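You operate a simulated robot arm through the tools that you are given. There is no shell and no other tool. Be economical: measure what you need, move in short steps, check, and stop when the job is done.

Carry out the task below with a simulated robot arm. There is one attempt and no reset: what you move stays moved.

## Task
Put things in order on the top of the counter. At the end: the yellow tip stands where the red tip stood; the red tip is on the white small carton (marked "Rings"); the black grip stands where the yellow tip stood; the purple brush stands where the black grip stood; the blue block is on the white tin; whatever was shut is shut again. Leave all else as you found it, and nothing knocked over.

It is judged by the outcome, as a careful person would: the job done as asked, and still so three seconds after it is handed in. It fails if anything else is knocked over, pushed out of place, dropped, spilled or broken.

## Robot
A 6-joint arm with a two-finger parallel gripper, fixed in place. Base frame: the origin is at the foot of the arm, x ahead of it, y to its left, z up; the work surface is at about z = 0. Readings come in mm, rad, newtons and seconds.
With the tool pointing down near the work surface it reaches from about 180 to 460 mm from the base axis. Its first joint turns from -1.222 to 1.222 rad. Payload 1.9 kg.
The TCP is the grasp point between the finger pads, 23 mm short of the fingertips. In the tool frame z runs along the fingers and y along their closing line. The gripper opens to 94 mm. The fingers are 38 mm wide and 10 mm thick; the gripper's body (54 by 96 mm) begins 39 mm behind the TCP.
Orientation is told as [roll, pitch, yaw] about the base's x, y, z axes, in that order, counted from this pose: with the fingers straight down and closing along the base's y, the tool's x points along the base's -x, its y along +y and its z along -z.

## Interface
- The arm moves only by the tool arm_command. Its argument "commands" is a list of rows, each an object of numbers (a shift or turn left out is 0, a gripper value left out holds the last): "x", "y", "z": the shift along the tool's x, y, z in mm; "wx", "wy", "wz": the turn, a rotation vector about the tool's x, y, z in rad. In form: [{"x": .., "y": .., "z": .., "wx": .., "wy": .., "wz": ..}, ...]. A call has 1 to 10 rows; each row is the pose to reach, as a shift and turn from the pose commanded when the call began, along the tool's axes at that moment. "grip" is the gripper command, from -1 (shut) to 1 (fully open), values between in proportion, set as the call begins (left out, the last holds). Each row takes 0.2 s and may step no farther than 50 mm and 0.15 rad from the row before; otherwise, or with a gripper value out of range, the whole call is refused. A pose out of reach is approached as far as the arm can. The call stops where the force on the tool passes 40 N (or 10 N more than at its start, if that is more) or the arm is blocked; 0.2 s more then pass. The fingers move at their own pace (about 108 mm/s each) and stop on an object; they squeeze with about 20 N. The grip force told is the motor's: it shows also when the fingers shut on nothing. Time passes only in rows, and 0.2 s behind the last, so rows that repeat a pose let the fingers close. The reply holds the time, the measured pose of the TCP, the force on the tool along the base axes, the opening and the grip force, in the units named above and with some noise, with the torque about the TCP (base axes, N m) and any sound that the robot's microphone picked up.
- Cameras (640 x 400 px; columns grow to the right, rows downward): "scene" is fixed at [55, 315.6, 418.5]; the picture's right is [-0.75, -0.66, 0.00], its down [-0.41, 0.47, -0.79] and it looks along [0.52, -0.59, -0.62] (base axes); focal length 214 px, centre (320, 200). "wrist" rides on the gripper at [86, 16, -75] in the tool frame; the picture's right is [-0.18, 0.98, 0.00], its down [-0.58, -0.11, -0.81] and it looks along [-0.79, -0.15, 0.59] (tool axes); focal length 243 px, centre (320, 200). There is no depth. A picture from a camera that has moved, and an enlarged one, comes with that camera's place and axes in the base frame and with its lens.
- camera(camera): a new picture of that camera. It takes no simulated time.
- enlarge(camera, box): a new picture of the part [left, top, right, bottom] of that camera's present view, enlarged. It takes no simulated time.
- close_job(): hands the job in; it is judged then, once.

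Go step by step. Nothing tells you positions but the pictures and the camera data: compare them with the known pose of the tool, close in by small moves and look again before you grip or let go. The budget is 120 turns and 76 pictures, counting those below and the enlarged ones. Unless the task says otherwise, let go and move clear before handing in.

The tools are called after "Request:" as a command line: name --argument value ..., lists and objects as JSON in quotes. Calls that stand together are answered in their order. arm_command: Moves the arm, as the interface text tells. Its arguments: {"type":"object","properties":{"commands":{"type":"array","items":{"type":"object","properties":{"x":{"type":"number"},"y":{"type":"number"},"z":{"type":"number"},"wx":{"type":"number"},"wy":{"type":"number"},"wz":{"type":"number"}}}},"grip":{"type":"number"}},"required":["commands"]} The other tools are called the same way: camera (camera) takes a picture; enlarge (camera, box) takes an enlarged picture of a part of a camera's view; close_job () hands the job in.

At the start:

```text
t: 0.0
position: [189.2, 197.7, 291.2]
orientation: [0.002, -0.001, 0.001]
ft_force: [0.5, 0.2, 0.0]
moment: [-0.01, -0.01, 0.01]
width: 93.9
gripper_force: 0.0
```

scene: 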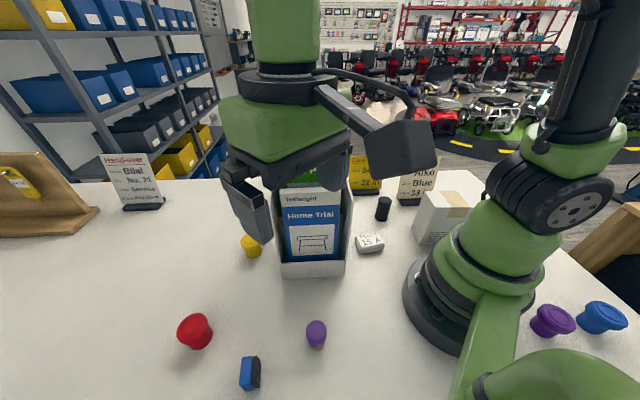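
wrist: 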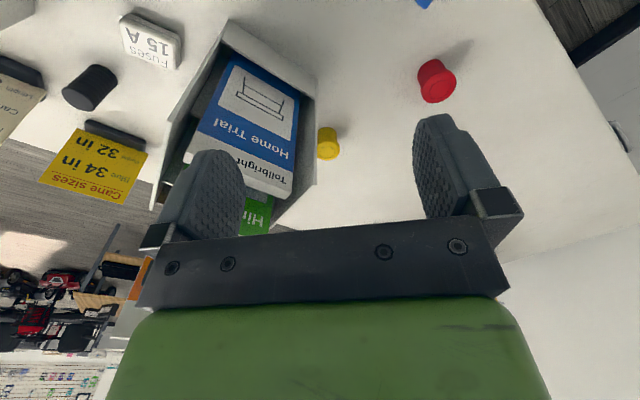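

I see a red tip, a yellow tip, a purple brush, a blue block, a black grip, a white "Fuses" item and a white carton on the counter. First I'll look at them closer.

Request:
enlarge --camera "scene" --box '[340, 160, 500, 260]'

Request:
enlarge --camera "scene" --box '[160, 220, 400, 400]'

```text
4.00 times, centred on (420, 210) of scene
camera zoom: at [55.0, 315.6, 418.5], right [-0.75, -0.66, 0.0], down [-0.41, 0.47, -0.79], along [0.52, -0.59, -0.62], focal length 858 px, centre (-80, 160)
```

zoom: 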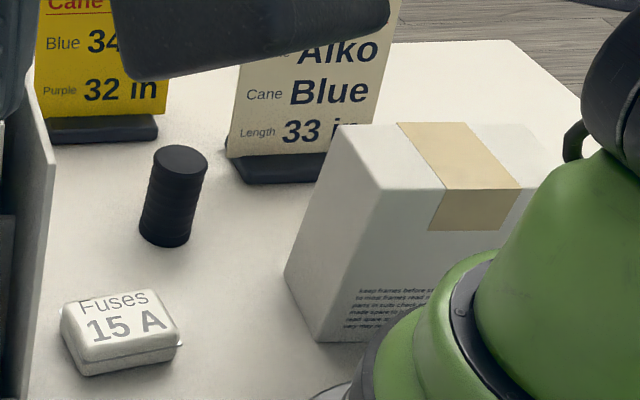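

```text
2.22 times, centred on (280, 310) of scene
camera zoom: at [55.0, 315.6, 418.5], right [-0.75, -0.66, 0.0], down [-0.41, 0.47, -0.79], along [0.52, -0.59, -0.62], focal length 477 px, centre (409, -44)
```

zoom: 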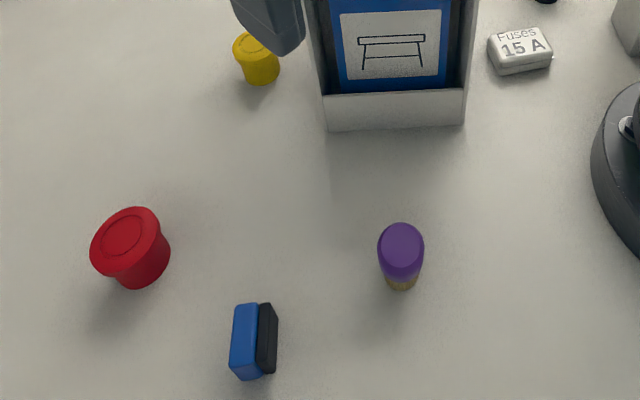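

Tin is near (193,-25), black grip near (227,-150), purple near (155,213), blue near (195,317), red near (303,349), yellow near (403,173). I don't see the "Rings" carton yet, so I'll raise the arm and look from elsewhere.

Request:
arm_command --commands '[{"z": -40}, {"z": -80}, {"z": -80, "y": -40}, {"z": -80, "y": -80}, {"z": -80, "y": -120}, {"z": -80, "y": -160}, {"z": -80, "y": -200}, {"z": -80, "y": -240}, {"z": -80, "y": -240}]'

Request:
camera --camera "wrist"

Request:
camera --camera "scene"

```text
t: 2.0
position: [190.6, -43.0, 371.4]
orientation: [0.002, 0.002, -0.001]
ft_force: [-0.4, -0.1, 0.2]
moment: [0.0, -0.03, 0.01]
width: 94.0
gripper_force: 0.1
```

```text
71 pictures are left
camera wrist: at [102.1, -26.6, 444.9], right [0.18, 0.98, 0.0], down [0.58, -0.11, 0.81], along [0.79, -0.15, -0.59], focal length 243 px, centre (320, 200)
```

wrist: 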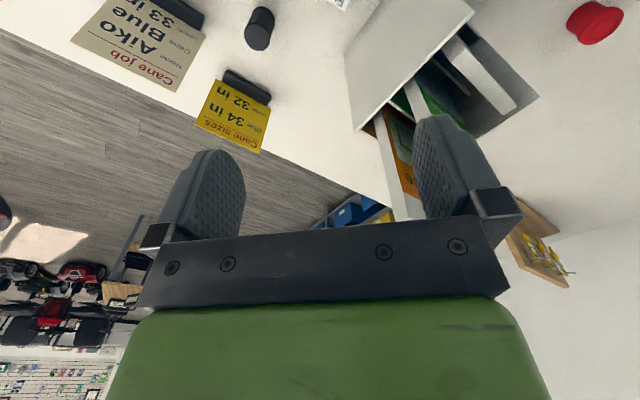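

```text
70 pictures are left
```

scene: 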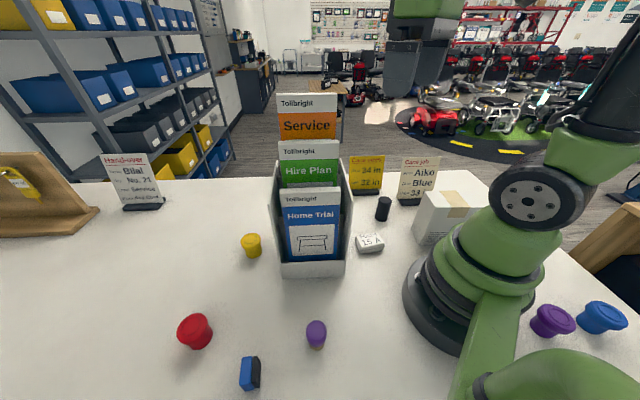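

The holder contains leaflets; no "Rings" label is visible yet. I'll look at the taped carton and turn the wrist camera towards it.

Request:
enlarge --camera "scene" --box '[400, 180, 496, 240]'

Request:
arm_command --commands '[{"wz": 0.14}, {"wz": 0.28}, {"wz": 0.42}, {"wz": 0.56}, {"wz": 0.7}, {"wz": 0.84}, {"wz": 0.98}, {"wz": 1.12}, {"wz": 1.26}, {"wz": 1.4}]'

Request:
camera --camera "wrist"

```text
6.67 times, centred on (448, 210) of scene
camera zoom: at [55.0, 315.6, 418.5], right [-0.75, -0.66, 0.0], down [-0.41, 0.47, -0.79], along [0.52, -0.59, -0.62], focal length 1430 px, centre (-533, 133)
```

zoom: 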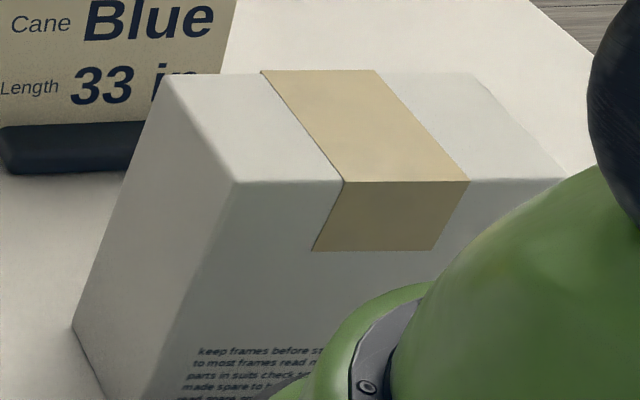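

```text
t: 4.2
position: [190.1, -42.4, 370.5]
orientation: [-0.002, 0.002, -1.401]
ft_force: [-0.3, -0.4, 0.8]
moment: [0.01, -0.03, 0.0]
width: 93.7
gripper_force: 0.2
```

```text
68 pictures are left
camera wrist: at [188.8, 46.8, 444.7], right [1.0, -0.02, 0.0], down [-0.01, -0.59, 0.81], along [-0.01, -0.81, -0.59], focal length 243 px, centre (320, 200)
```

wrist: 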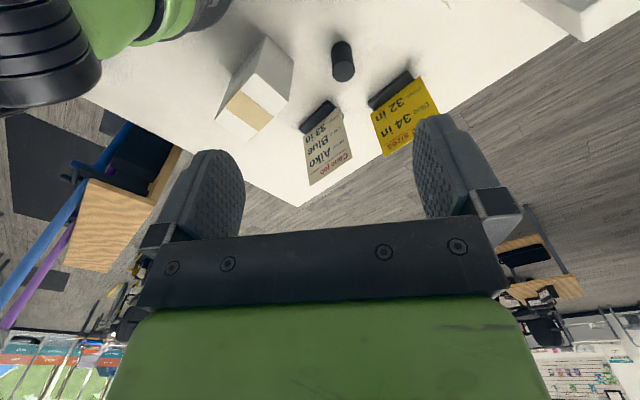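

No "Rings" label yet; I'll check the present scene view to see past the arm.

Request:
camera --camera "scene"

Request:
enlarge --camera "wrist" --box '[180, 20, 340, 120]'

```text
67 pictures are left
```

scene: 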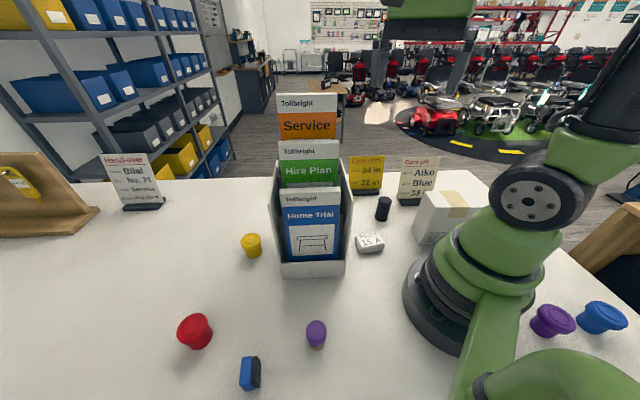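

```text
4.00 times, centred on (260, 70) of wrist
camera zoom: at [188.8, 46.8, 444.7], right [1.0, -0.02, 0.0], down [-0.01, -0.59, 0.81], along [-0.01, -0.81, -0.59], focal length 970 px, centre (560, 720)
```

zoom: 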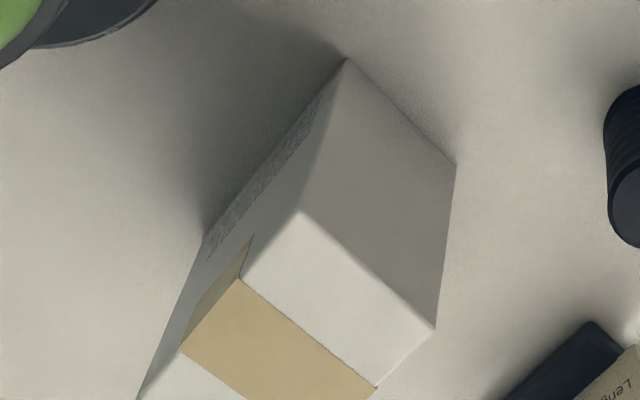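

The "Rings" carton may be hidden behind the leaflet holder, so I'll move out and look from the holder's far side.

Request:
arm_command --commands '[{"x": -10, "y": 10, "wz": -0.14}, {"x": -20, "y": 20, "wz": -0.28}, {"x": -30, "y": 30, "wz": -0.42}, {"x": -40, "y": 40, "wz": -0.56}, {"x": -50, "y": 50, "wz": -0.7}, {"x": -60, "y": 60, "wz": -0.84}, {"x": -70, "y": 70, "wz": -0.98}, {"x": -74, "y": 78, "wz": -1.12}, {"x": -74, "y": 78, "wz": -1.26}, {"x": -74, "y": 78, "wz": -1.4}]'

Request:
arm_command --commands '[{"wz": -0.14}, {"wz": -0.28}, {"wz": -0.42}, {"wz": -0.56}, {"wz": -0.7}, {"wz": -0.84}, {"wz": -0.98}]'

Request:
camera --camera "wrist"

```text
t: 6.4
position: [278.3, -99.8, 371.1]
orientation: [0.0, 0.0, 0.002]
ft_force: [-0.1, -0.3, -0.2]
moment: [0.0, 0.01, -0.01]
width: 94.1
gripper_force: 0.0
```

```text
t: 8.0
position: [278.8, -101.9, 369.7]
orientation: [0.0, -0.001, 0.981]
ft_force: [-1.1, 0.4, 0.1]
moment: [0.03, 0.02, -0.04]
width: 94.1
gripper_force: 0.0
```

```text
65 pictures are left
camera wrist: at [215.1, -164.5, 443.4], right [-0.72, 0.7, 0.0], down [0.41, 0.42, 0.81], along [0.56, 0.58, -0.59], focal length 243 px, centre (320, 200)
```

wrist: 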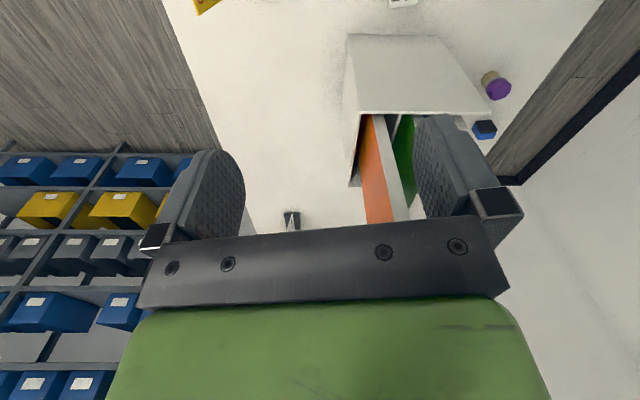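

Nothing lies behind the holder, so I'll go back round it and look at the counter left of and behind the base.

Request:
arm_command --commands '[{"y": 45}, {"y": 90}, {"y": 107}, {"x": -32, "y": 128, "wz": -0.14}, {"x": -64, "y": 150, "wz": -0.28}, {"x": -96, "y": 171, "wz": -0.42}, {"x": -128, "y": 193, "wz": -0.56}, {"x": -160, "y": 214, "wz": -0.7}, {"x": -160, "y": 214, "wz": -0.84}, {"x": -160, "y": 214, "wz": -0.98}]'

Request:
camera --camera "wrist"

Request:
camera --camera "scene"

```text
t: 10.2
position: [189.9, 151.7, 369.7]
orientation: [0.0, -0.001, 1.963]
ft_force: [0.8, -0.6, -0.3]
moment: [0.01, -0.01, 0.0]
width: 94.0
gripper_force: 0.2
```

```text
64 pictures are left
camera wrist: at [206.6, 65.5, 444.5], right [-0.98, -0.21, 0.0], down [-0.12, 0.58, 0.81], along [-0.17, 0.79, -0.59], focal length 243 px, centre (320, 200)
```

wrist: 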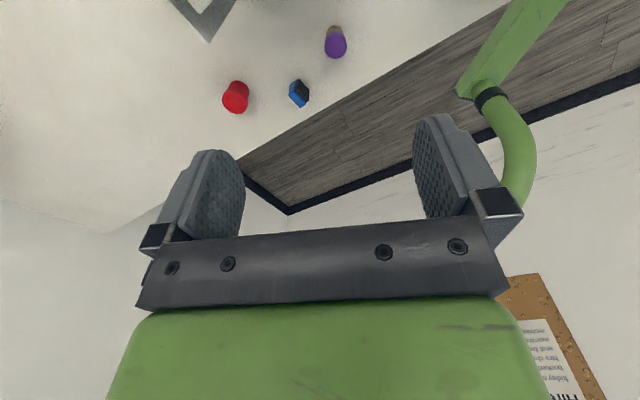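

```text
63 pictures are left
```

scene: 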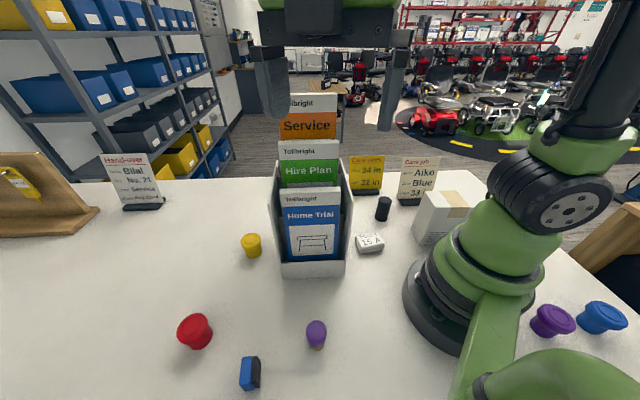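

The left side is clear too. The taped carton could bear "Rings" on its hidden side, so I'll look at it from the far side.

Request:
arm_command --commands '[{"x": 37, "y": 15.3}, {"x": 74, "y": 30.6}, {"x": 111, "y": 46}, {"x": 148, "y": 61}, {"x": 185, "y": 76.5}, {"x": 222, "y": 92}, {"x": 259, "y": 107}, {"x": 296, "y": 122}, {"x": 333, "y": 138}, {"x": 370, "y": 153}]'

Request:
camera --camera "wrist"

```text
t: 12.4
position: [217.6, -152.1, 328.9]
orientation: [0.002, 0.002, 1.959]
ft_force: [0.0, -0.1, -0.6]
moment: [0.0, -0.01, 0.04]
width: 94.3
gripper_force: 0.0
out of reach, approached as far as the arm can: row 7, 8, 9, 10
```

```text
62 pictures are left
camera wrist: at [234.6, -236.7, 402.5], right [-0.98, -0.2, 0.0], down [-0.12, 0.58, 0.81], along [-0.16, 0.79, -0.59], focal length 243 px, centre (320, 200)
```

wrist: 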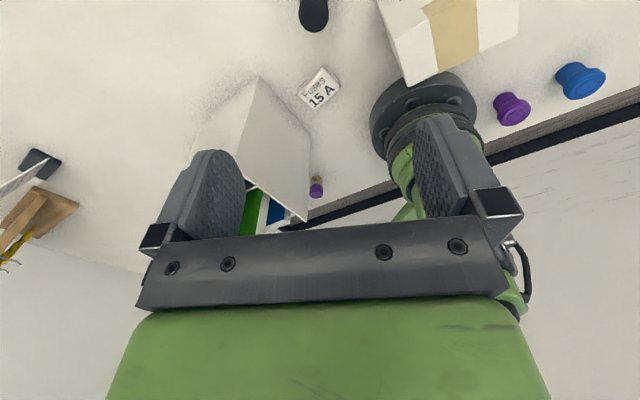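

The wrist is near its turning limit here; I'll enlarge the carton in this view.

Request:
enlarge --camera "wrist" --box '[290, 0, 546, 160]'

```text
2.50 times, centred on (418, 80) of wrist
camera zoom: at [234.6, -236.7, 402.5], right [-0.98, -0.2, 0.0], down [-0.12, 0.58, 0.81], along [-0.16, 0.79, -0.59], focal length 606 px, centre (75, 500)
```

zoom: 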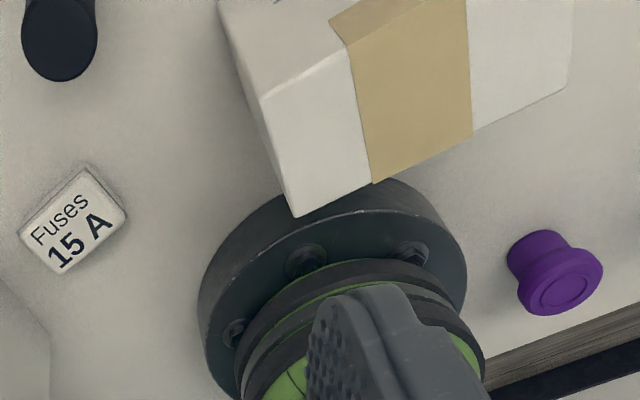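

There seems to be print on the carton's far face. I'll unwind the wrist a bit and move out to see that face.

Request:
arm_command --commands '[{"wz": 0.14}, {"wz": 0.28}, {"wz": 0.42}, {"wz": 0.5}]'

Request:
camera --camera "wrist"

```text
t: 13.4
position: [220.2, -152.4, 326.4]
orientation: [0.0, -0.002, 1.458]
ft_force: [2.0, -0.4, 0.7]
moment: [0.0, -0.01, -0.03]
width: 94.2
gripper_force: 0.1
```

```text
60 pictures are left
camera wrist: at [192.9, -236.3, 401.3], right [-0.96, 0.29, 0.0], down [0.17, 0.56, 0.81], along [0.24, 0.77, -0.59], focal length 243 px, centre (320, 200)
```

wrist: 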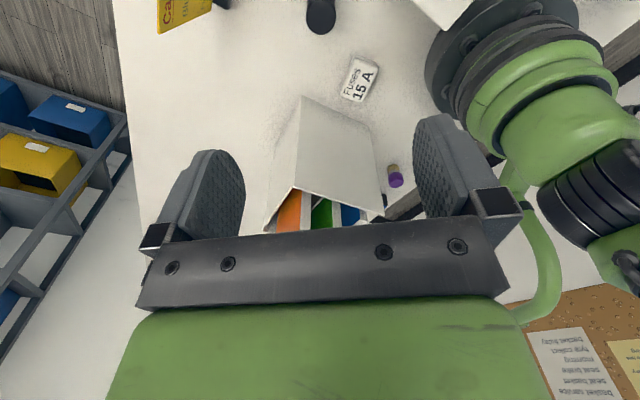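

Request:
arm_command --commands '[{"x": 40, "y": 8, "wz": 0.1}, {"x": 80, "y": 16, "wz": 0.1}, {"x": 120, "y": 24, "wz": 0.1}, {"x": 155, "y": 33, "wz": 0.1}]'

Request:
camera --camera "wrist"

```text
t: 14.4
position: [167.8, -302.5, 324.1]
orientation: [-0.001, -0.001, 1.361]
ft_force: [0.0, 0.8, -1.0]
moment: [-0.02, 0.0, 0.04]
width: 94.0
gripper_force: 0.0
```

```text
59 pictures are left
camera wrist: at [133.3, -383.6, 399.0], right [-0.92, 0.38, 0.0], down [0.23, 0.55, 0.81], along [0.31, 0.74, -0.59], focal length 243 px, centre (320, 200)
```

wrist: 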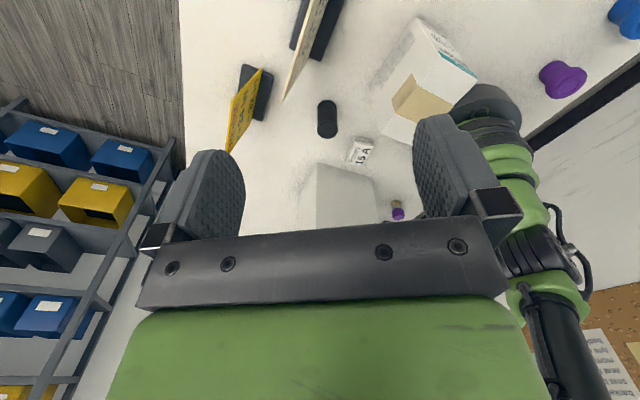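

Request:
enlarge --camera "wrist" --box '[360, 0, 520, 100]'

```text
4.00 times, centred on (440, 50) of wrist
camera zoom: at [133.3, -383.6, 399.0], right [-0.92, 0.38, 0.0], down [0.23, 0.55, 0.81], along [0.31, 0.74, -0.59], focal length 970 px, centre (-160, 800)
```

zoom: 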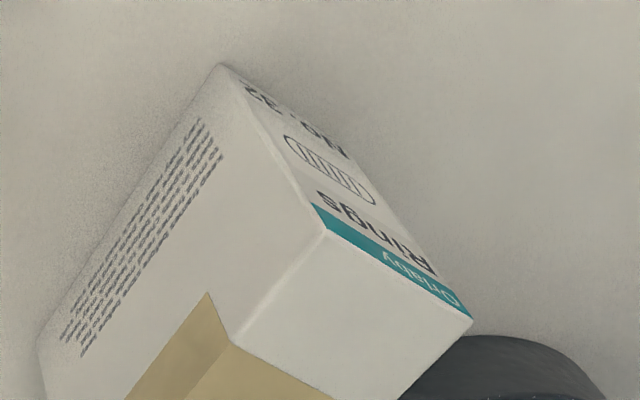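

The taped carton is the "Rings" carton: its top is at about z=118, centred near (81,-167). Now I'll go round the holder, high up, towards the red tip.

Request:
arm_command --commands '[{"x": -40, "y": 3, "z": -12}, {"x": -80, "y": 5, "z": -24}, {"x": -120, "y": 8, "z": -36}, {"x": -153, "y": 10, "z": -50}, {"x": -195, "y": 19, "z": -50}, {"x": -237, "y": 28, "z": -50}, {"x": -279, "y": 37, "z": -50}, {"x": -321, "y": 46, "z": -50}, {"x": -363, "y": 55, "z": -50}, {"x": -405, "y": 64, "z": -50}]'

Request:
arm_command --commands '[{"x": -42, "y": 9, "wz": 0.1}, {"x": -84, "y": 18, "wz": 0.2}, {"x": -126, "y": 10, "wz": 0.3}, {"x": -160, "y": -15, "z": 40, "wz": 0.4}, {"x": -190, "y": -40, "z": 70, "wz": 0.5}, {"x": -220, "y": -55, "z": 100, "wz": 0.51}, {"x": -220, "y": -55, "z": 140, "wz": 0.51}, {"x": -220, "y": -55, "z": 160, "wz": 0.51}]'

Request:
camera --camera "wrist"

```text
t: 16.6
position: [194.1, 109.0, 376.0]
orientation: [0.0, 0.0, 1.36]
ft_force: [0.2, 0.5, -0.3]
moment: [0.0, -0.03, -0.04]
width: 94.0
gripper_force: 0.1
```

```text
refused: row 4 steps farther than a row can; nothing moved
```

```text
57 pictures are left
camera wrist: at [158.6, 28.2, 450.6], right [-0.92, 0.39, 0.0], down [0.23, 0.54, 0.81], along [0.31, 0.74, -0.59], focal length 243 px, centre (320, 200)
```

wrist: 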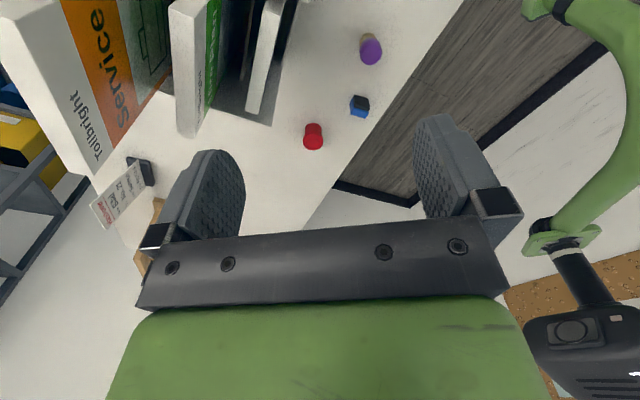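

Request:
arm_command --commands '[{"x": -40, "y": 5, "wz": 0.1}, {"x": -80, "y": 5, "wz": 0.2}, {"x": -120, "y": -5, "wz": 0.3}, {"x": -150, "y": -20, "z": 30, "wz": 0.4}, {"x": -180, "y": -35, "z": 55, "wz": 0.5}, {"x": -210, "y": -45, "z": 85, "wz": 0.51}, {"x": -225, "y": -45, "z": 125, "wz": 0.51}, {"x": -225, "y": -45, "z": 161, "wz": 0.51}]'

Request:
camera --camera "wrist"

```text
t: 18.4
position: [284.3, 318.5, 216.0]
orientation: [0.0, -0.001, 0.85]
ft_force: [-0.1, 0.2, -1.0]
moment: [0.0, 0.02, -0.01]
width: 93.8
gripper_force: 0.0
```

```text
56 pictures are left
camera wrist: at [214.2, 263.1, 290.8], right [-0.62, 0.79, 0.0], down [0.47, 0.36, 0.81], along [0.63, 0.5, -0.59], focal length 243 px, centre (320, 200)
```

wrist: 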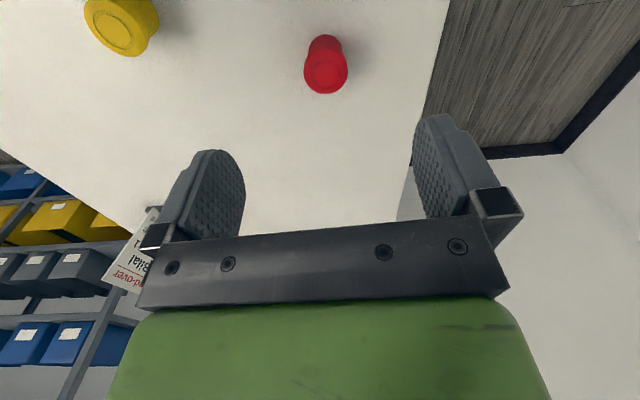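

Request:
enlarge --camera "wrist" --box '[270, 20, 382, 90]'

Request:
enlarge --camera "wrist" --box '[70, 0, 182, 70]'

```text
5.71 times, centred on (326, 55) of wrist
camera zoom: at [214.2, 263.1, 290.8], right [-0.62, 0.79, 0.0], down [0.47, 0.36, 0.81], along [0.63, 0.5, -0.59], focal length 1386 px, centre (286, 1029)
```

zoom: 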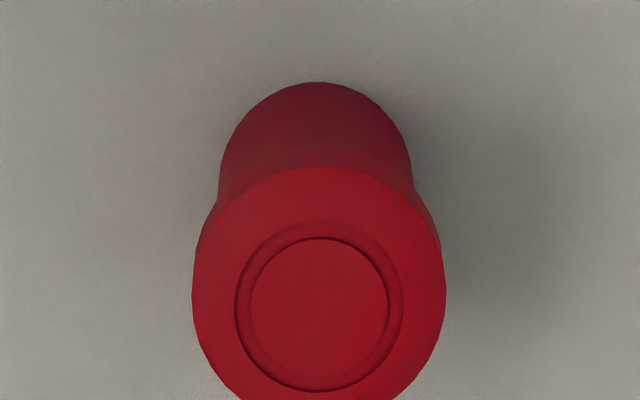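

```text
5.71 times, centred on (126, 35) of wrist
camera zoom: at [214.2, 263.1, 290.8], right [-0.62, 0.79, 0.0], down [0.47, 0.36, 0.81], along [0.63, 0.5, -0.59], focal length 1386 px, centre (1429, 1143)
```

zoom: 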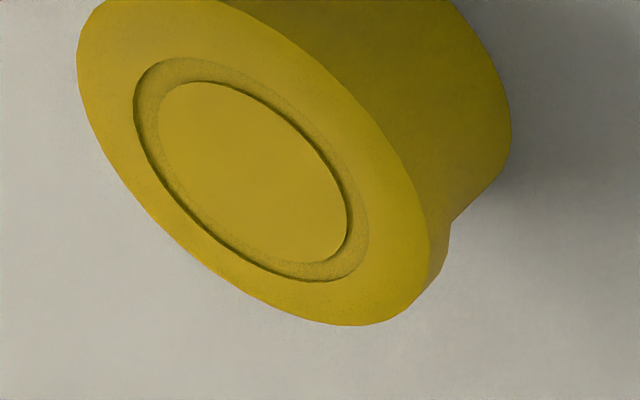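

The red tip stands at about (302,343), about 51 mm tall with a 42 mm flange. I'll descend over it.

Request:
arm_command --commands '[{"x": -30, "y": 3}, {"x": -30, "y": 3, "z": 45}, {"x": -30, "y": 3, "z": 90}, {"x": -30, "y": 3, "z": 120}]'

Request:
camera --camera "wrist"

```text
t: 19.4
position: [301.7, 343.2, 95.0]
orientation: [0.003, -0.002, 0.851]
ft_force: [0.1, -0.1, 0.2]
moment: [-0.03, -0.01, -0.04]
width: 93.8
gripper_force: 0.1
out of reach, approached as far as the arm can: row 1
```

```text
53 pictures are left
camera wrist: at [231.2, 288.9, 168.5], right [-0.62, 0.79, 0.0], down [0.47, 0.36, 0.81], along [0.63, 0.5, -0.59], focal length 243 px, centre (320, 200)
```

wrist: 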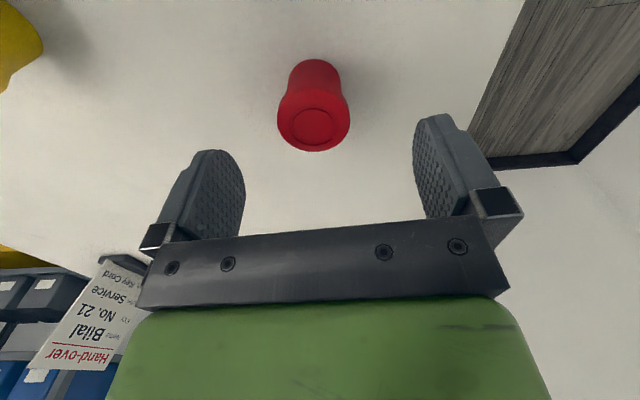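

Request:
arm_command --commands '[{"x": 2, "y": -2, "z": 30}, {"x": 2, "y": -2, "z": 57}]'

Request:
camera --camera "wrist"

```text
t: 20.0
position: [299.4, 340.6, 38.5]
orientation: [0.003, 0.001, 0.848]
ft_force: [-0.2, 0.1, -0.6]
moment: [0.01, 0.02, -0.01]
width: 94.0
gripper_force: 0.0
```

```text
52 pictures are left
camera wrist: at [228.7, 286.4, 113.8], right [-0.62, 0.79, 0.0], down [0.47, 0.36, 0.81], along [0.63, 0.5, -0.59], focal length 243 px, centre (320, 200)
```

wrist: 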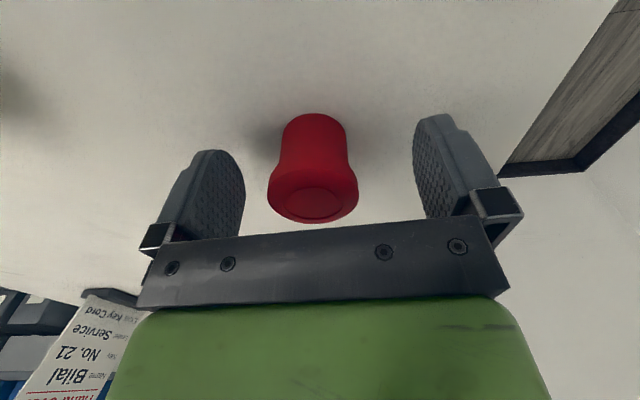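

The red tip is between the fingers; I take its spot as (301.5, 340.5). I'll close and lift.

Request:
arm_command --commands '[{"z": 0}, {"z": 0}, {"z": 0}]' --grip -1

Request:
arm_command --commands '[{"z": -20}, {"z": -60}, {"x": 20, "z": -100}, {"x": 50, "z": -140}, {"x": 80, "z": -180}, {"x": 110, "z": -220}, {"x": 140, "z": -250}, {"x": 170, "z": -280}, {"x": 205, "z": -310}, {"x": 240, "z": -340}]'

Request:
camera --camera "wrist"

```text
t: 20.8
position: [299.0, 339.8, 40.4]
orientation: [0.0, -0.002, 0.85]
ft_force: [2.1, -0.4, 0.9]
moment: [0.01, -0.08, -0.06]
width: 43.2
gripper_force: 20.1
```

```text
t: 23.0
position: [144.7, 157.1, 380.8]
orientation: [0.0, -0.001, 0.85]
ft_force: [0.0, -0.7, 0.2]
moment: [0.01, 0.01, 0.02]
width: 43.1
gripper_force: 19.9
```

```text
51 pictures are left
camera wrist: at [75.0, 103.1, 455.2], right [-0.62, 0.79, 0.0], down [0.47, 0.36, 0.81], along [0.63, 0.5, -0.59], focal length 243 px, centre (320, 200)
```

wrist: 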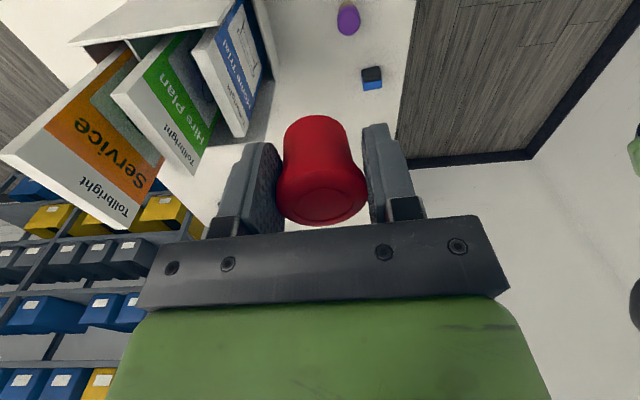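

Red is held firmly. I'll carry it high, past the front of the holder, towards the carton while turning the wrist.

Request:
arm_command --commands '[{"x": 10, "y": -15, "wz": 0.14}, {"x": 20, "y": -31, "wz": 0.28}, {"x": 30, "y": -46, "wz": 0.42}, {"x": 40, "y": -62, "wz": 0.56}, {"x": 50, "y": -77, "wz": 0.7}, {"x": 60, "y": -92, "wz": 0.84}, {"x": 70, "y": -108, "wz": 0.98}, {"x": 80, "y": -123, "wz": 1.12}, {"x": 90, "y": -139, "wz": 1.26}, {"x": 100, "y": -154, "wz": 1.4}]'

```text
t: 25.2
position: [193.0, -16.2, 380.0]
orientation: [0.0, 0.0, -0.551]
ft_force: [0.7, 0.1, 0.1]
moment: [-0.01, 0.03, 0.01]
width: 43.1
gripper_force: 20.0
```

Request:
arm_command --commands '[{"x": -13, "y": -36, "wz": 0.1}, {"x": -27, "y": -73, "wz": 0.2}, {"x": -40, "y": -109, "wz": 0.3}, {"x": -23, "y": -136, "z": 20, "wz": 0.4}, {"x": -6, "y": -163, "z": 40, "wz": 0.5}, {"x": 10, "y": -190, "z": 60, "wz": 0.57}, {"x": 10, "y": -190, "z": 100, "wz": 0.57}]'

Request:
camera --camera "wrist"

Request:
camera --camera "scene"

```text
t: 26.8
position: [83.7, -172.6, 279.3]
orientation: [0.0, 0.001, -1.12]
ft_force: [0.1, -0.5, -1.4]
moment: [0.0, 0.04, -0.01]
width: 43.2
gripper_force: 19.9
```

```text
50 pictures are left
camera wrist: at [58.8, -88.1, 352.6], right [0.96, 0.26, 0.0], down [0.16, -0.57, 0.81], along [0.21, -0.78, -0.59], focal length 243 px, centre (320, 200)
```

wrist: 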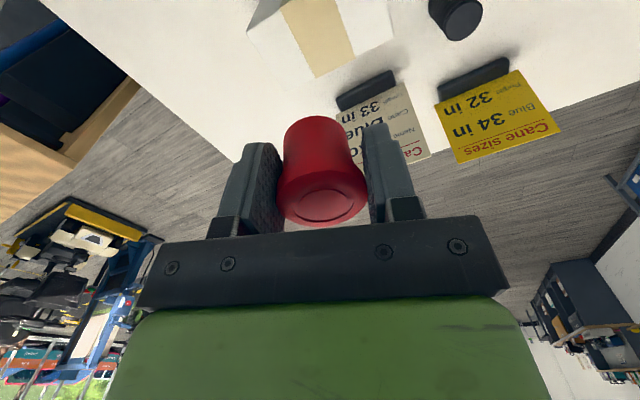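

```text
49 pictures are left
```

scene: 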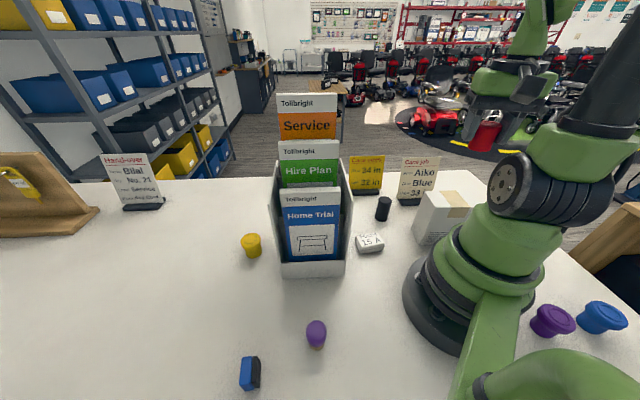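

The carton's top is right below. I'll lower towards it.

Request:
arm_command --commands '[{"x": 3, "z": 40}, {"x": 3, "z": 80}, {"x": 3, "z": 105}, {"x": 3, "z": 105}]'

Request:
camera --camera "wrist"

Request:
enlarge --camera "scene" --box '[380, 120, 540, 260]'

```text
t: 27.8
position: [79.3, -171.7, 175.0]
orientation: [0.0, 0.003, -1.122]
ft_force: [0.1, -0.8, 0.0]
moment: [0.01, 0.0, -0.02]
width: 43.2
gripper_force: 20.0
```

```text
48 pictures are left
camera wrist: at [55.7, -87.3, 249.6], right [0.97, 0.26, 0.0], down [0.16, -0.57, 0.81], along [0.21, -0.78, -0.59], focal length 243 px, centre (320, 200)
```

wrist: 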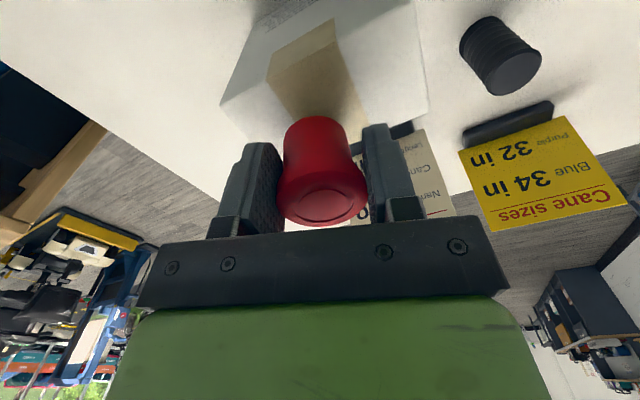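

```text
2.86 times, centred on (460, 190) of scene
camera zoom: at [55.0, 315.6, 418.5], right [-0.75, -0.66, 0.0], down [-0.41, 0.47, -0.79], along [0.52, -0.59, -0.62], focal length 613 px, centre (-80, 229)
```

zoom: 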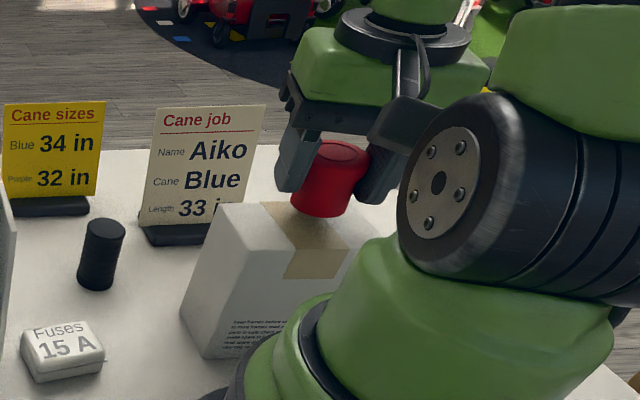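

Red hangs just above the middle of the carton top. I'll lower slowly until it touches.

Request:
arm_command --commands '[{"z": 8}, {"z": 12}, {"z": 14}, {"z": 15}, {"z": 16}]'

Request:
enlarge --camera "scene" --box '[430, 150, 526, 210]'

```text
t: 28.7
position: [81.6, -173.9, 161.7]
orientation: [0.001, -0.006, -1.12]
ft_force: [-5.6, -2.2, 12.2]
moment: [-0.03, 0.03, -0.02]
width: 43.5
gripper_force: 20.0
stopped in row 4: the force on the tool passed its limit at 49 N (the readings are from after the stop); the commanded pose is now the measured one
```

```text
6.67 times, centred on (478, 180) of scene
camera zoom: at [55.0, 315.6, 418.5], right [-0.75, -0.66, 0.0], down [-0.41, 0.47, -0.79], along [0.52, -0.59, -0.62], focal length 1430 px, centre (-733, 333)
```

zoom: 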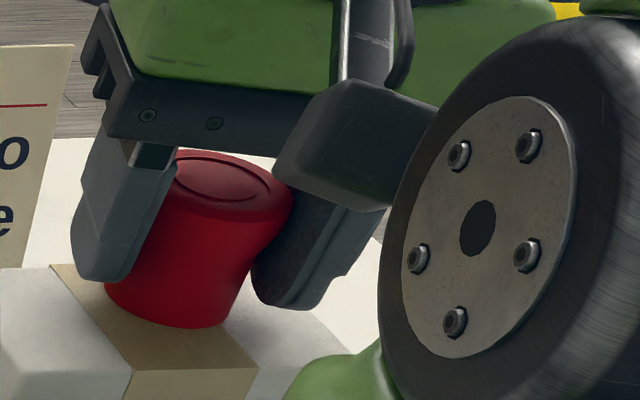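

Red has touched down on the carton. I'll release partway and rise.

Request:
arm_command --commands '[{"z": -0.5}, {"z": -0.5}, {"z": -0.5}]' --grip 0.5

Request:
arm_command --commands '[{"z": -15}, {"z": -40}, {"z": -80}, {"z": -120}, {"z": -160}]'

Request:
camera --camera "wrist"

```text
t: 29.5
position: [80.9, -171.6, 161.3]
orientation: [0.0, -0.003, -1.121]
ft_force: [-1.2, -0.5, -0.2]
moment: [0.01, 0.02, -0.02]
width: 70.7
gripper_force: 0.1
```

```text
t: 30.7
position: [80.4, -174.0, 325.1]
orientation: [-0.002, -0.005, -1.116]
ft_force: [0.1, 0.3, -0.5]
moment: [0.03, -0.01, 0.01]
width: 70.4
gripper_force: 0.0
```

```text
45 pictures are left
camera wrist: at [54.5, -89.2, 396.6], right [0.96, 0.26, 0.0], down [0.15, -0.57, 0.81], along [0.21, -0.78, -0.59], focal length 243 px, centre (320, 200)
```

wrist: 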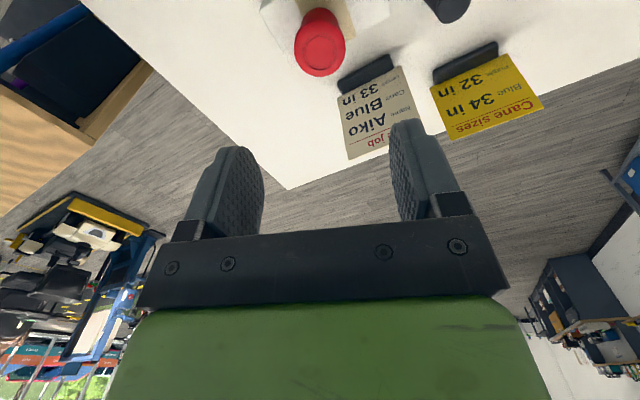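

Red stands upright on the carton. Service leaflet tops reach about z=340, so I'll go back high round the front of the holder towards yellow.

Request:
arm_command --commands '[{"y": 33, "z": -25}, {"y": 66, "z": -50}, {"y": 100, "z": -60}, {"x": 30, "y": 124, "z": -60, "wz": -0.14}, {"x": 60, "y": 148, "z": -60, "wz": -0.28}, {"x": 91, "y": 173, "z": -60, "wz": -0.42}, {"x": 129, "y": 190, "z": -60, "wz": -0.56}, {"x": 167, "y": 200, "z": -60, "wz": -0.7}, {"x": 205, "y": 210, "z": -60, "wz": -0.84}, {"x": 243, "y": 220, "z": -60, "wz": -0.98}]'

```text
t: 32.9
position: [173.3, 143.3, 379.1]
orientation: [-0.002, -0.001, -0.141]
ft_force: [-0.2, -0.8, 1.2]
moment: [0.04, -0.01, 0.0]
width: 70.6
gripper_force: 0.2
```

Request:
arm_command --commands '[{"y": 40, "wz": -0.12}, {"y": 80, "wz": -0.24}, {"x": -25, "y": 115, "z": 15, "wz": -0.36}, {"x": -50, "y": 140, "z": 45, "wz": -0.48}, {"x": -75, "y": 155, "z": 80, "wz": -0.6}, {"x": -95, "y": 162, "z": 120, "wz": -0.72}, {"x": -95, "y": 162, "z": 150, "wz": -0.74}]' --grip 1

Request:
camera --camera "wrist"

Request:
camera --camera "scene"

```text
t: 34.5
position: [291.3, 289.2, 229.4]
orientation: [-0.005, 0.0, 0.602]
ft_force: [0.5, -0.2, 0.2]
moment: [0.01, -0.03, -0.04]
width: 94.1
gripper_force: 0.1
```

```text
44 pictures are left
camera wrist: at [209.2, 254.4, 302.3], right [-0.4, 0.91, 0.0], down [0.54, 0.24, 0.81], along [0.74, 0.32, -0.59], focal length 243 px, centre (320, 200)
```

wrist: 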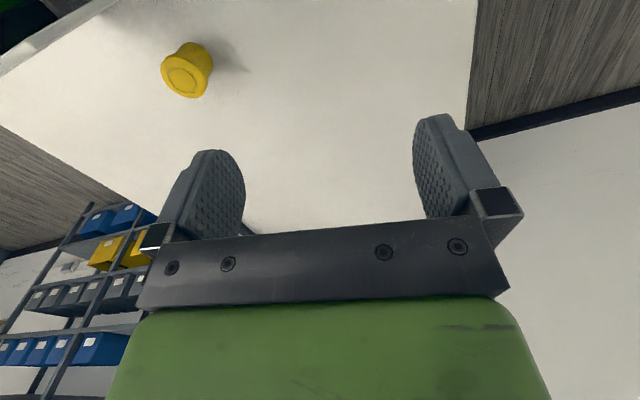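

```text
43 pictures are left
```

scene: 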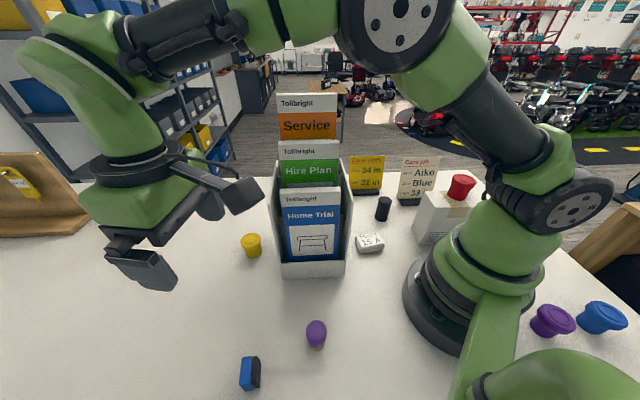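

Yellow is near (394,176). Reaching straight over it would bring the forearm close to the tall leaflets, so I'll grip it with the tool leaning away from the holder, closing along the radial line. First I turn the wrist here.

Request:
arm_command --commands '[{"wz": 0.14}, {"wz": 0.28}, {"wz": 0.42}, {"wz": 0.56}, {"wz": 0.7}, {"wz": 0.84}, {"wz": 0.98}, {"wz": 1.12}, {"wz": 1.26}, {"wz": 1.4}]'

Request:
arm_command --commands '[{"wz": 0.14}, {"wz": 0.28}, {"wz": 0.35}]'

Request:
arm_command --commands '[{"wy": -0.12}, {"wy": -0.24}, {"wy": -0.35}]'

Request:
camera --camera "wrist"

Request:
camera --camera "scene"

```text
t: 36.7
position: [289.5, 288.6, 230.0]
orientation: [-0.003, -0.005, -0.802]
ft_force: [-0.5, -0.5, -0.5]
moment: [0.02, 0.03, 0.03]
width: 94.0
gripper_force: 0.1
```

```text
t: 37.5
position: [291.1, 289.8, 229.6]
orientation: [0.001, -0.002, -1.151]
ft_force: [-0.2, -0.8, 0.0]
moment: [-0.02, -0.02, -0.03]
width: 93.9
gripper_force: 0.1
```

```text
t: 38.3
position: [291.6, 289.8, 230.7]
orientation: [-0.003, -0.355, -1.15]
ft_force: [0.0, -0.2, -1.0]
moment: [-0.02, -0.03, -0.01]
width: 94.1
gripper_force: 0.0
```

```text
42 pictures are left
camera wrist: at [262.0, 393.3, 269.8], right [0.97, 0.24, 0.06], down [0.01, -0.29, 0.96], along [0.25, -0.93, -0.28], focal length 243 px, centre (320, 200)
```

wrist: 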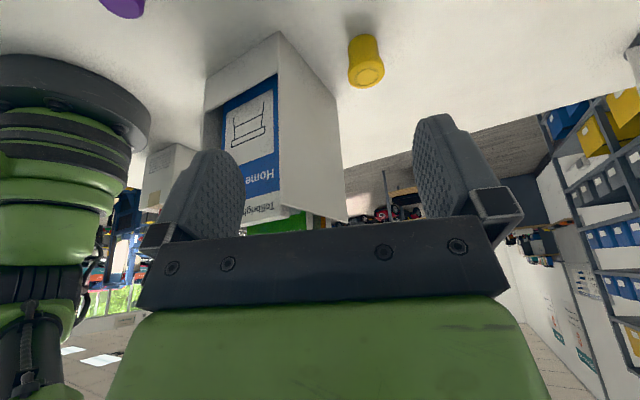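

```text
41 pictures are left
```

scene: 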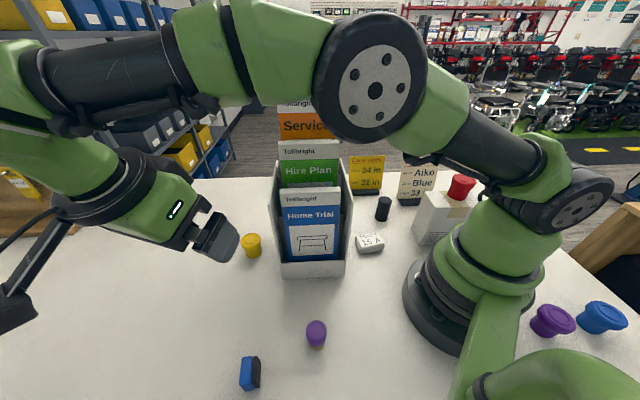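

Yellow is at about (394,175), height 43 mm. I'll approach along the leaning tool axis, stopping 120 mm short.

Request:
arm_command --commands '[{"x": -17, "y": 12, "z": 29}, {"x": -35, "y": 23, "z": 57}, {"x": -52, "y": 35, "z": 86}, {"x": -70, "y": 46.6, "z": 114.6}]'

Request:
camera --camera "wrist"

Request:
camera --camera "scene"

```text
t: 39.3
position: [377.9, 212.1, 148.2]
orientation: [0.002, -0.353, -1.149]
ft_force: [-1.0, -0.1, -0.1]
moment: [0.02, -0.02, 0.02]
width: 94.2
gripper_force: 0.0
```

```text
40 pictures are left
camera wrist: at [347.8, 316.2, 187.0], right [0.97, 0.24, 0.06], down [0.01, -0.29, 0.96], along [0.25, -0.93, -0.28], focal length 243 px, centre (320, 200)
```

wrist: 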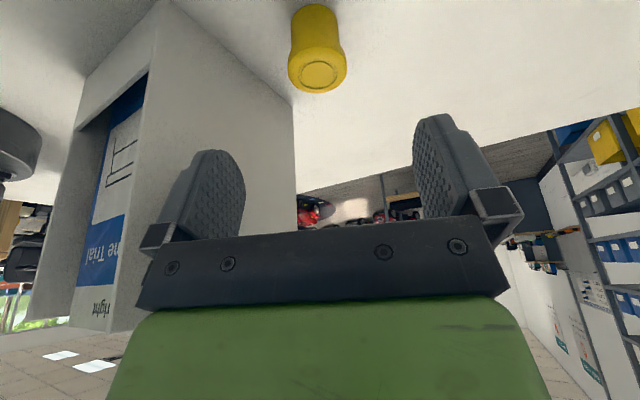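

```text
39 pictures are left
```

scene: 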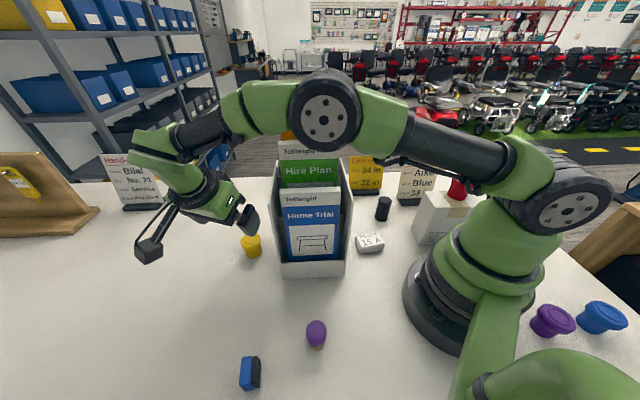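

On line. I'll go on down along the tool axis and check the arm's clearance to the leaflets on the way.

Request:
arm_command --commands '[{"z": 35}, {"z": 70}]'

Request:
camera --camera "scene"

Request:
camera --camera "wrist"

```text
t: 39.9
position: [386.4, 187.9, 81.1]
orientation: [0.001, -0.354, -1.15]
ft_force: [0.5, -0.8, -0.2]
moment: [-0.03, 0.04, 0.02]
width: 94.0
gripper_force: 0.0
```

```text
38 pictures are left
```

scene: 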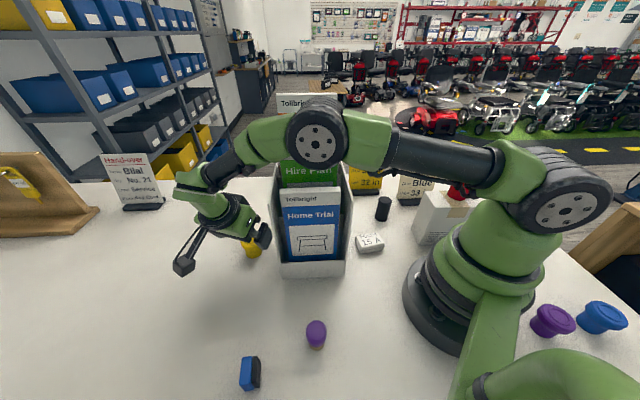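

```text
37 pictures are left
camera wrist: at [356.2, 292.9, 121.1], right [0.97, 0.24, 0.06], down [0.01, -0.29, 0.96], along [0.25, -0.93, -0.28], focal length 243 px, centre (320, 200)
```

wrist: 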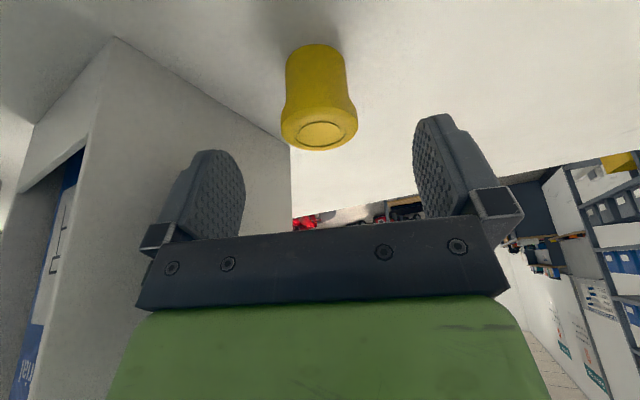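

Clearance to the holder is fine; I'll narrow the opening a little to give more room, go the rest of the way down and look.

Request:
arm_command --commands '[{"z": 0}, {"z": 25}, {"z": 50.5}]' --grip 0.5

Request:
camera --camera "wrist"

```text
t: 40.7
position: [395.5, 172.8, 33.4]
orientation: [0.0, -0.353, -1.151]
ft_force: [0.0, 0.6, 0.9]
moment: [0.0, 0.01, 0.02]
width: 70.4
gripper_force: 0.0
```

```text
36 pictures are left
camera wrist: at [364.8, 277.5, 72.3], right [0.97, 0.24, 0.06], down [0.01, -0.29, 0.96], along [0.25, -0.93, -0.28], focal length 243 px, centre (320, 200)
```

wrist: 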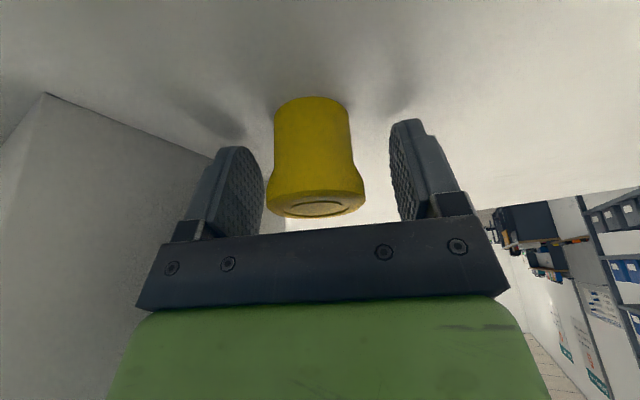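

Yellow is between the pads; I take its spot as (393, 174.5). Closing and lifting straight up.

Request:
arm_command --commands '[{"z": 0}, {"z": 0}, {"z": 0}]' --grip -1

Request:
arm_command --commands '[{"z": -25}, {"z": -60}, {"z": -100}, {"z": -130}]'

Request:
camera --camera "wrist"

```text
t: 41.5
position: [394.3, 173.0, 32.5]
orientation: [-0.002, -0.355, -1.149]
ft_force: [0.3, 0.0, -0.5]
moment: [0.0, -0.02, -0.01]
width: 43.5
gripper_force: 20.1
```

```text
t: 42.5
position: [374.5, 215.2, 154.7]
orientation: [-0.002, -0.353, -1.149]
ft_force: [-0.6, -0.4, 0.0]
moment: [0.0, 0.0, -0.01]
width: 43.4
gripper_force: 19.5
```

```text
35 pictures are left
camera wrist: at [344.7, 319.4, 194.4], right [0.97, 0.24, 0.06], down [0.01, -0.29, 0.96], along [0.25, -0.93, -0.28], focal length 243 px, centre (320, 200)
```

wrist: 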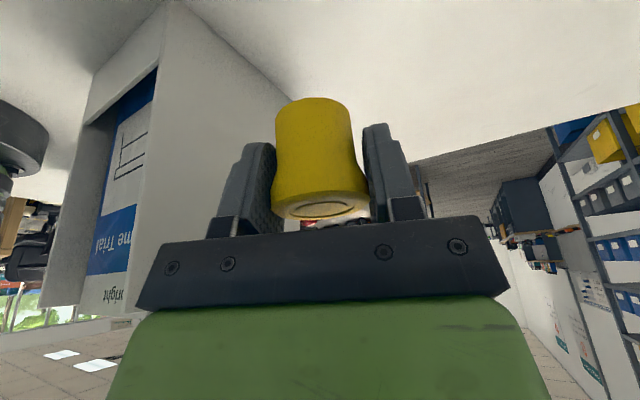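

Yellow is held. I'll swing away from the holder while turning about the vertical so that the tool leans towards the base for placing at the red spot.

Request:
arm_command --commands '[{"x": 8.4, "y": -3.7, "z": -5.7, "wx": -0.048, "wz": -0.1315}, {"x": 16.8, "y": -7.5, "z": -11.5, "wx": -0.096, "wz": -0.263}, {"x": 25.3, "y": -11.2, "z": -17.2, "wx": -0.144, "wz": -0.3944}, {"x": 33.7, "y": -15, "z": -23, "wx": -0.1921, "wz": -0.5258}, {"x": 42.1, "y": -18.7, "z": -28.7, "wx": -0.2401, "wz": -0.6573}, {"x": 50.5, "y": -22.4, "z": -34.4, "wx": -0.2881, "wz": -0.7888}, {"x": 58.9, "y": -26.2, "z": -40.2, "wx": -0.3361, "wz": -0.9202}, {"x": 67.4, "y": -29.9, "z": -45.9, "wx": -0.3842, "wz": -1.0517}, {"x": 75.8, "y": -33.7, "z": -51.7, "wx": -0.4322, "wz": -1.1831}, {"x": 84.2, "y": -37.4, "z": -57.4, "wx": -0.4802, "wz": -1.3146}]'

Request:
arm_command --commands '[{"wx": -0.048, "wz": -0.1315}, {"wx": -0.096, "wz": -0.263}, {"wx": -0.144, "wz": -0.3944}, {"wx": -0.1921, "wz": -0.5258}, {"wx": -0.206, "wz": -0.5634}]'

Request:
camera --camera "wrist"

```text
t: 44.7
position: [302.4, 290.3, 179.3]
orientation: [-0.005, -0.35, 0.252]
ft_force: [0.2, 0.2, -0.9]
moment: [0.0, -0.01, -0.02]
width: 43.4
gripper_force: 20.3
```

```text
t: 45.9
position: [300.9, 291.0, 179.7]
orientation: [-0.003, -0.349, 0.853]
ft_force: [0.5, -0.3, -0.6]
moment: [0.0, 0.0, 0.04]
width: 43.6
gripper_force: 19.6
```

```text
34 pictures are left
camera wrist: at [216.7, 220.5, 220.1], right [-0.63, 0.78, 0.06], down [0.26, 0.13, 0.96], along [0.74, 0.61, -0.28], focal length 243 px, centre (320, 200)
```

wrist: 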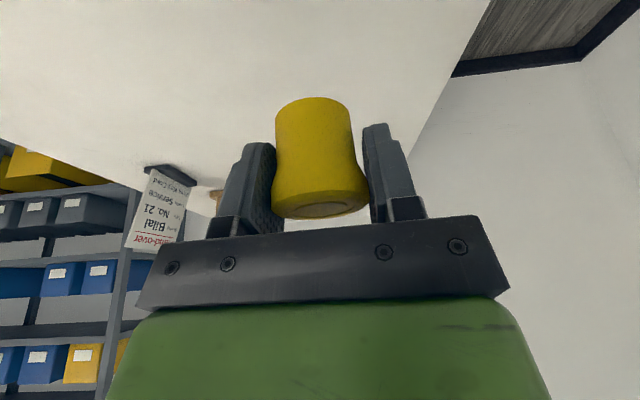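

Request:
arm_command --commands '[{"x": -1, "y": 11, "z": 36}, {"x": -2.4, "y": 21.5, "z": 71.6}, {"x": -3.6, "y": 32.2, "z": 107.4}, {"x": -3.6, "y": 32.2, "z": 107.4}]'

Request:
camera --camera "scene"

```text
t: 46.9
position: [300.2, 340.2, 82.2]
orientation: [-0.002, -0.348, 0.851]
ft_force: [0.3, -0.4, -1.4]
moment: [0.02, -0.02, 0.02]
width: 43.5
gripper_force: 19.7
```

```text
33 pictures are left
```

scene: 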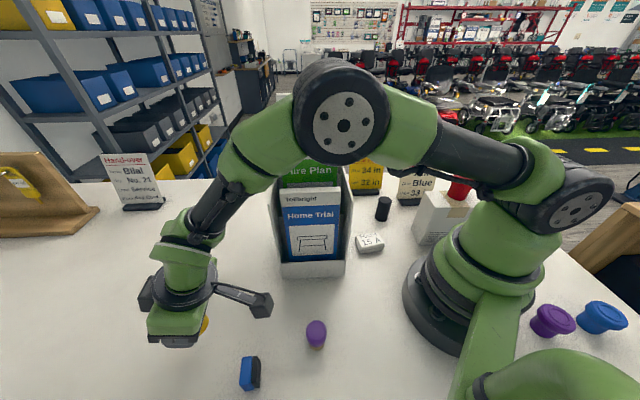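

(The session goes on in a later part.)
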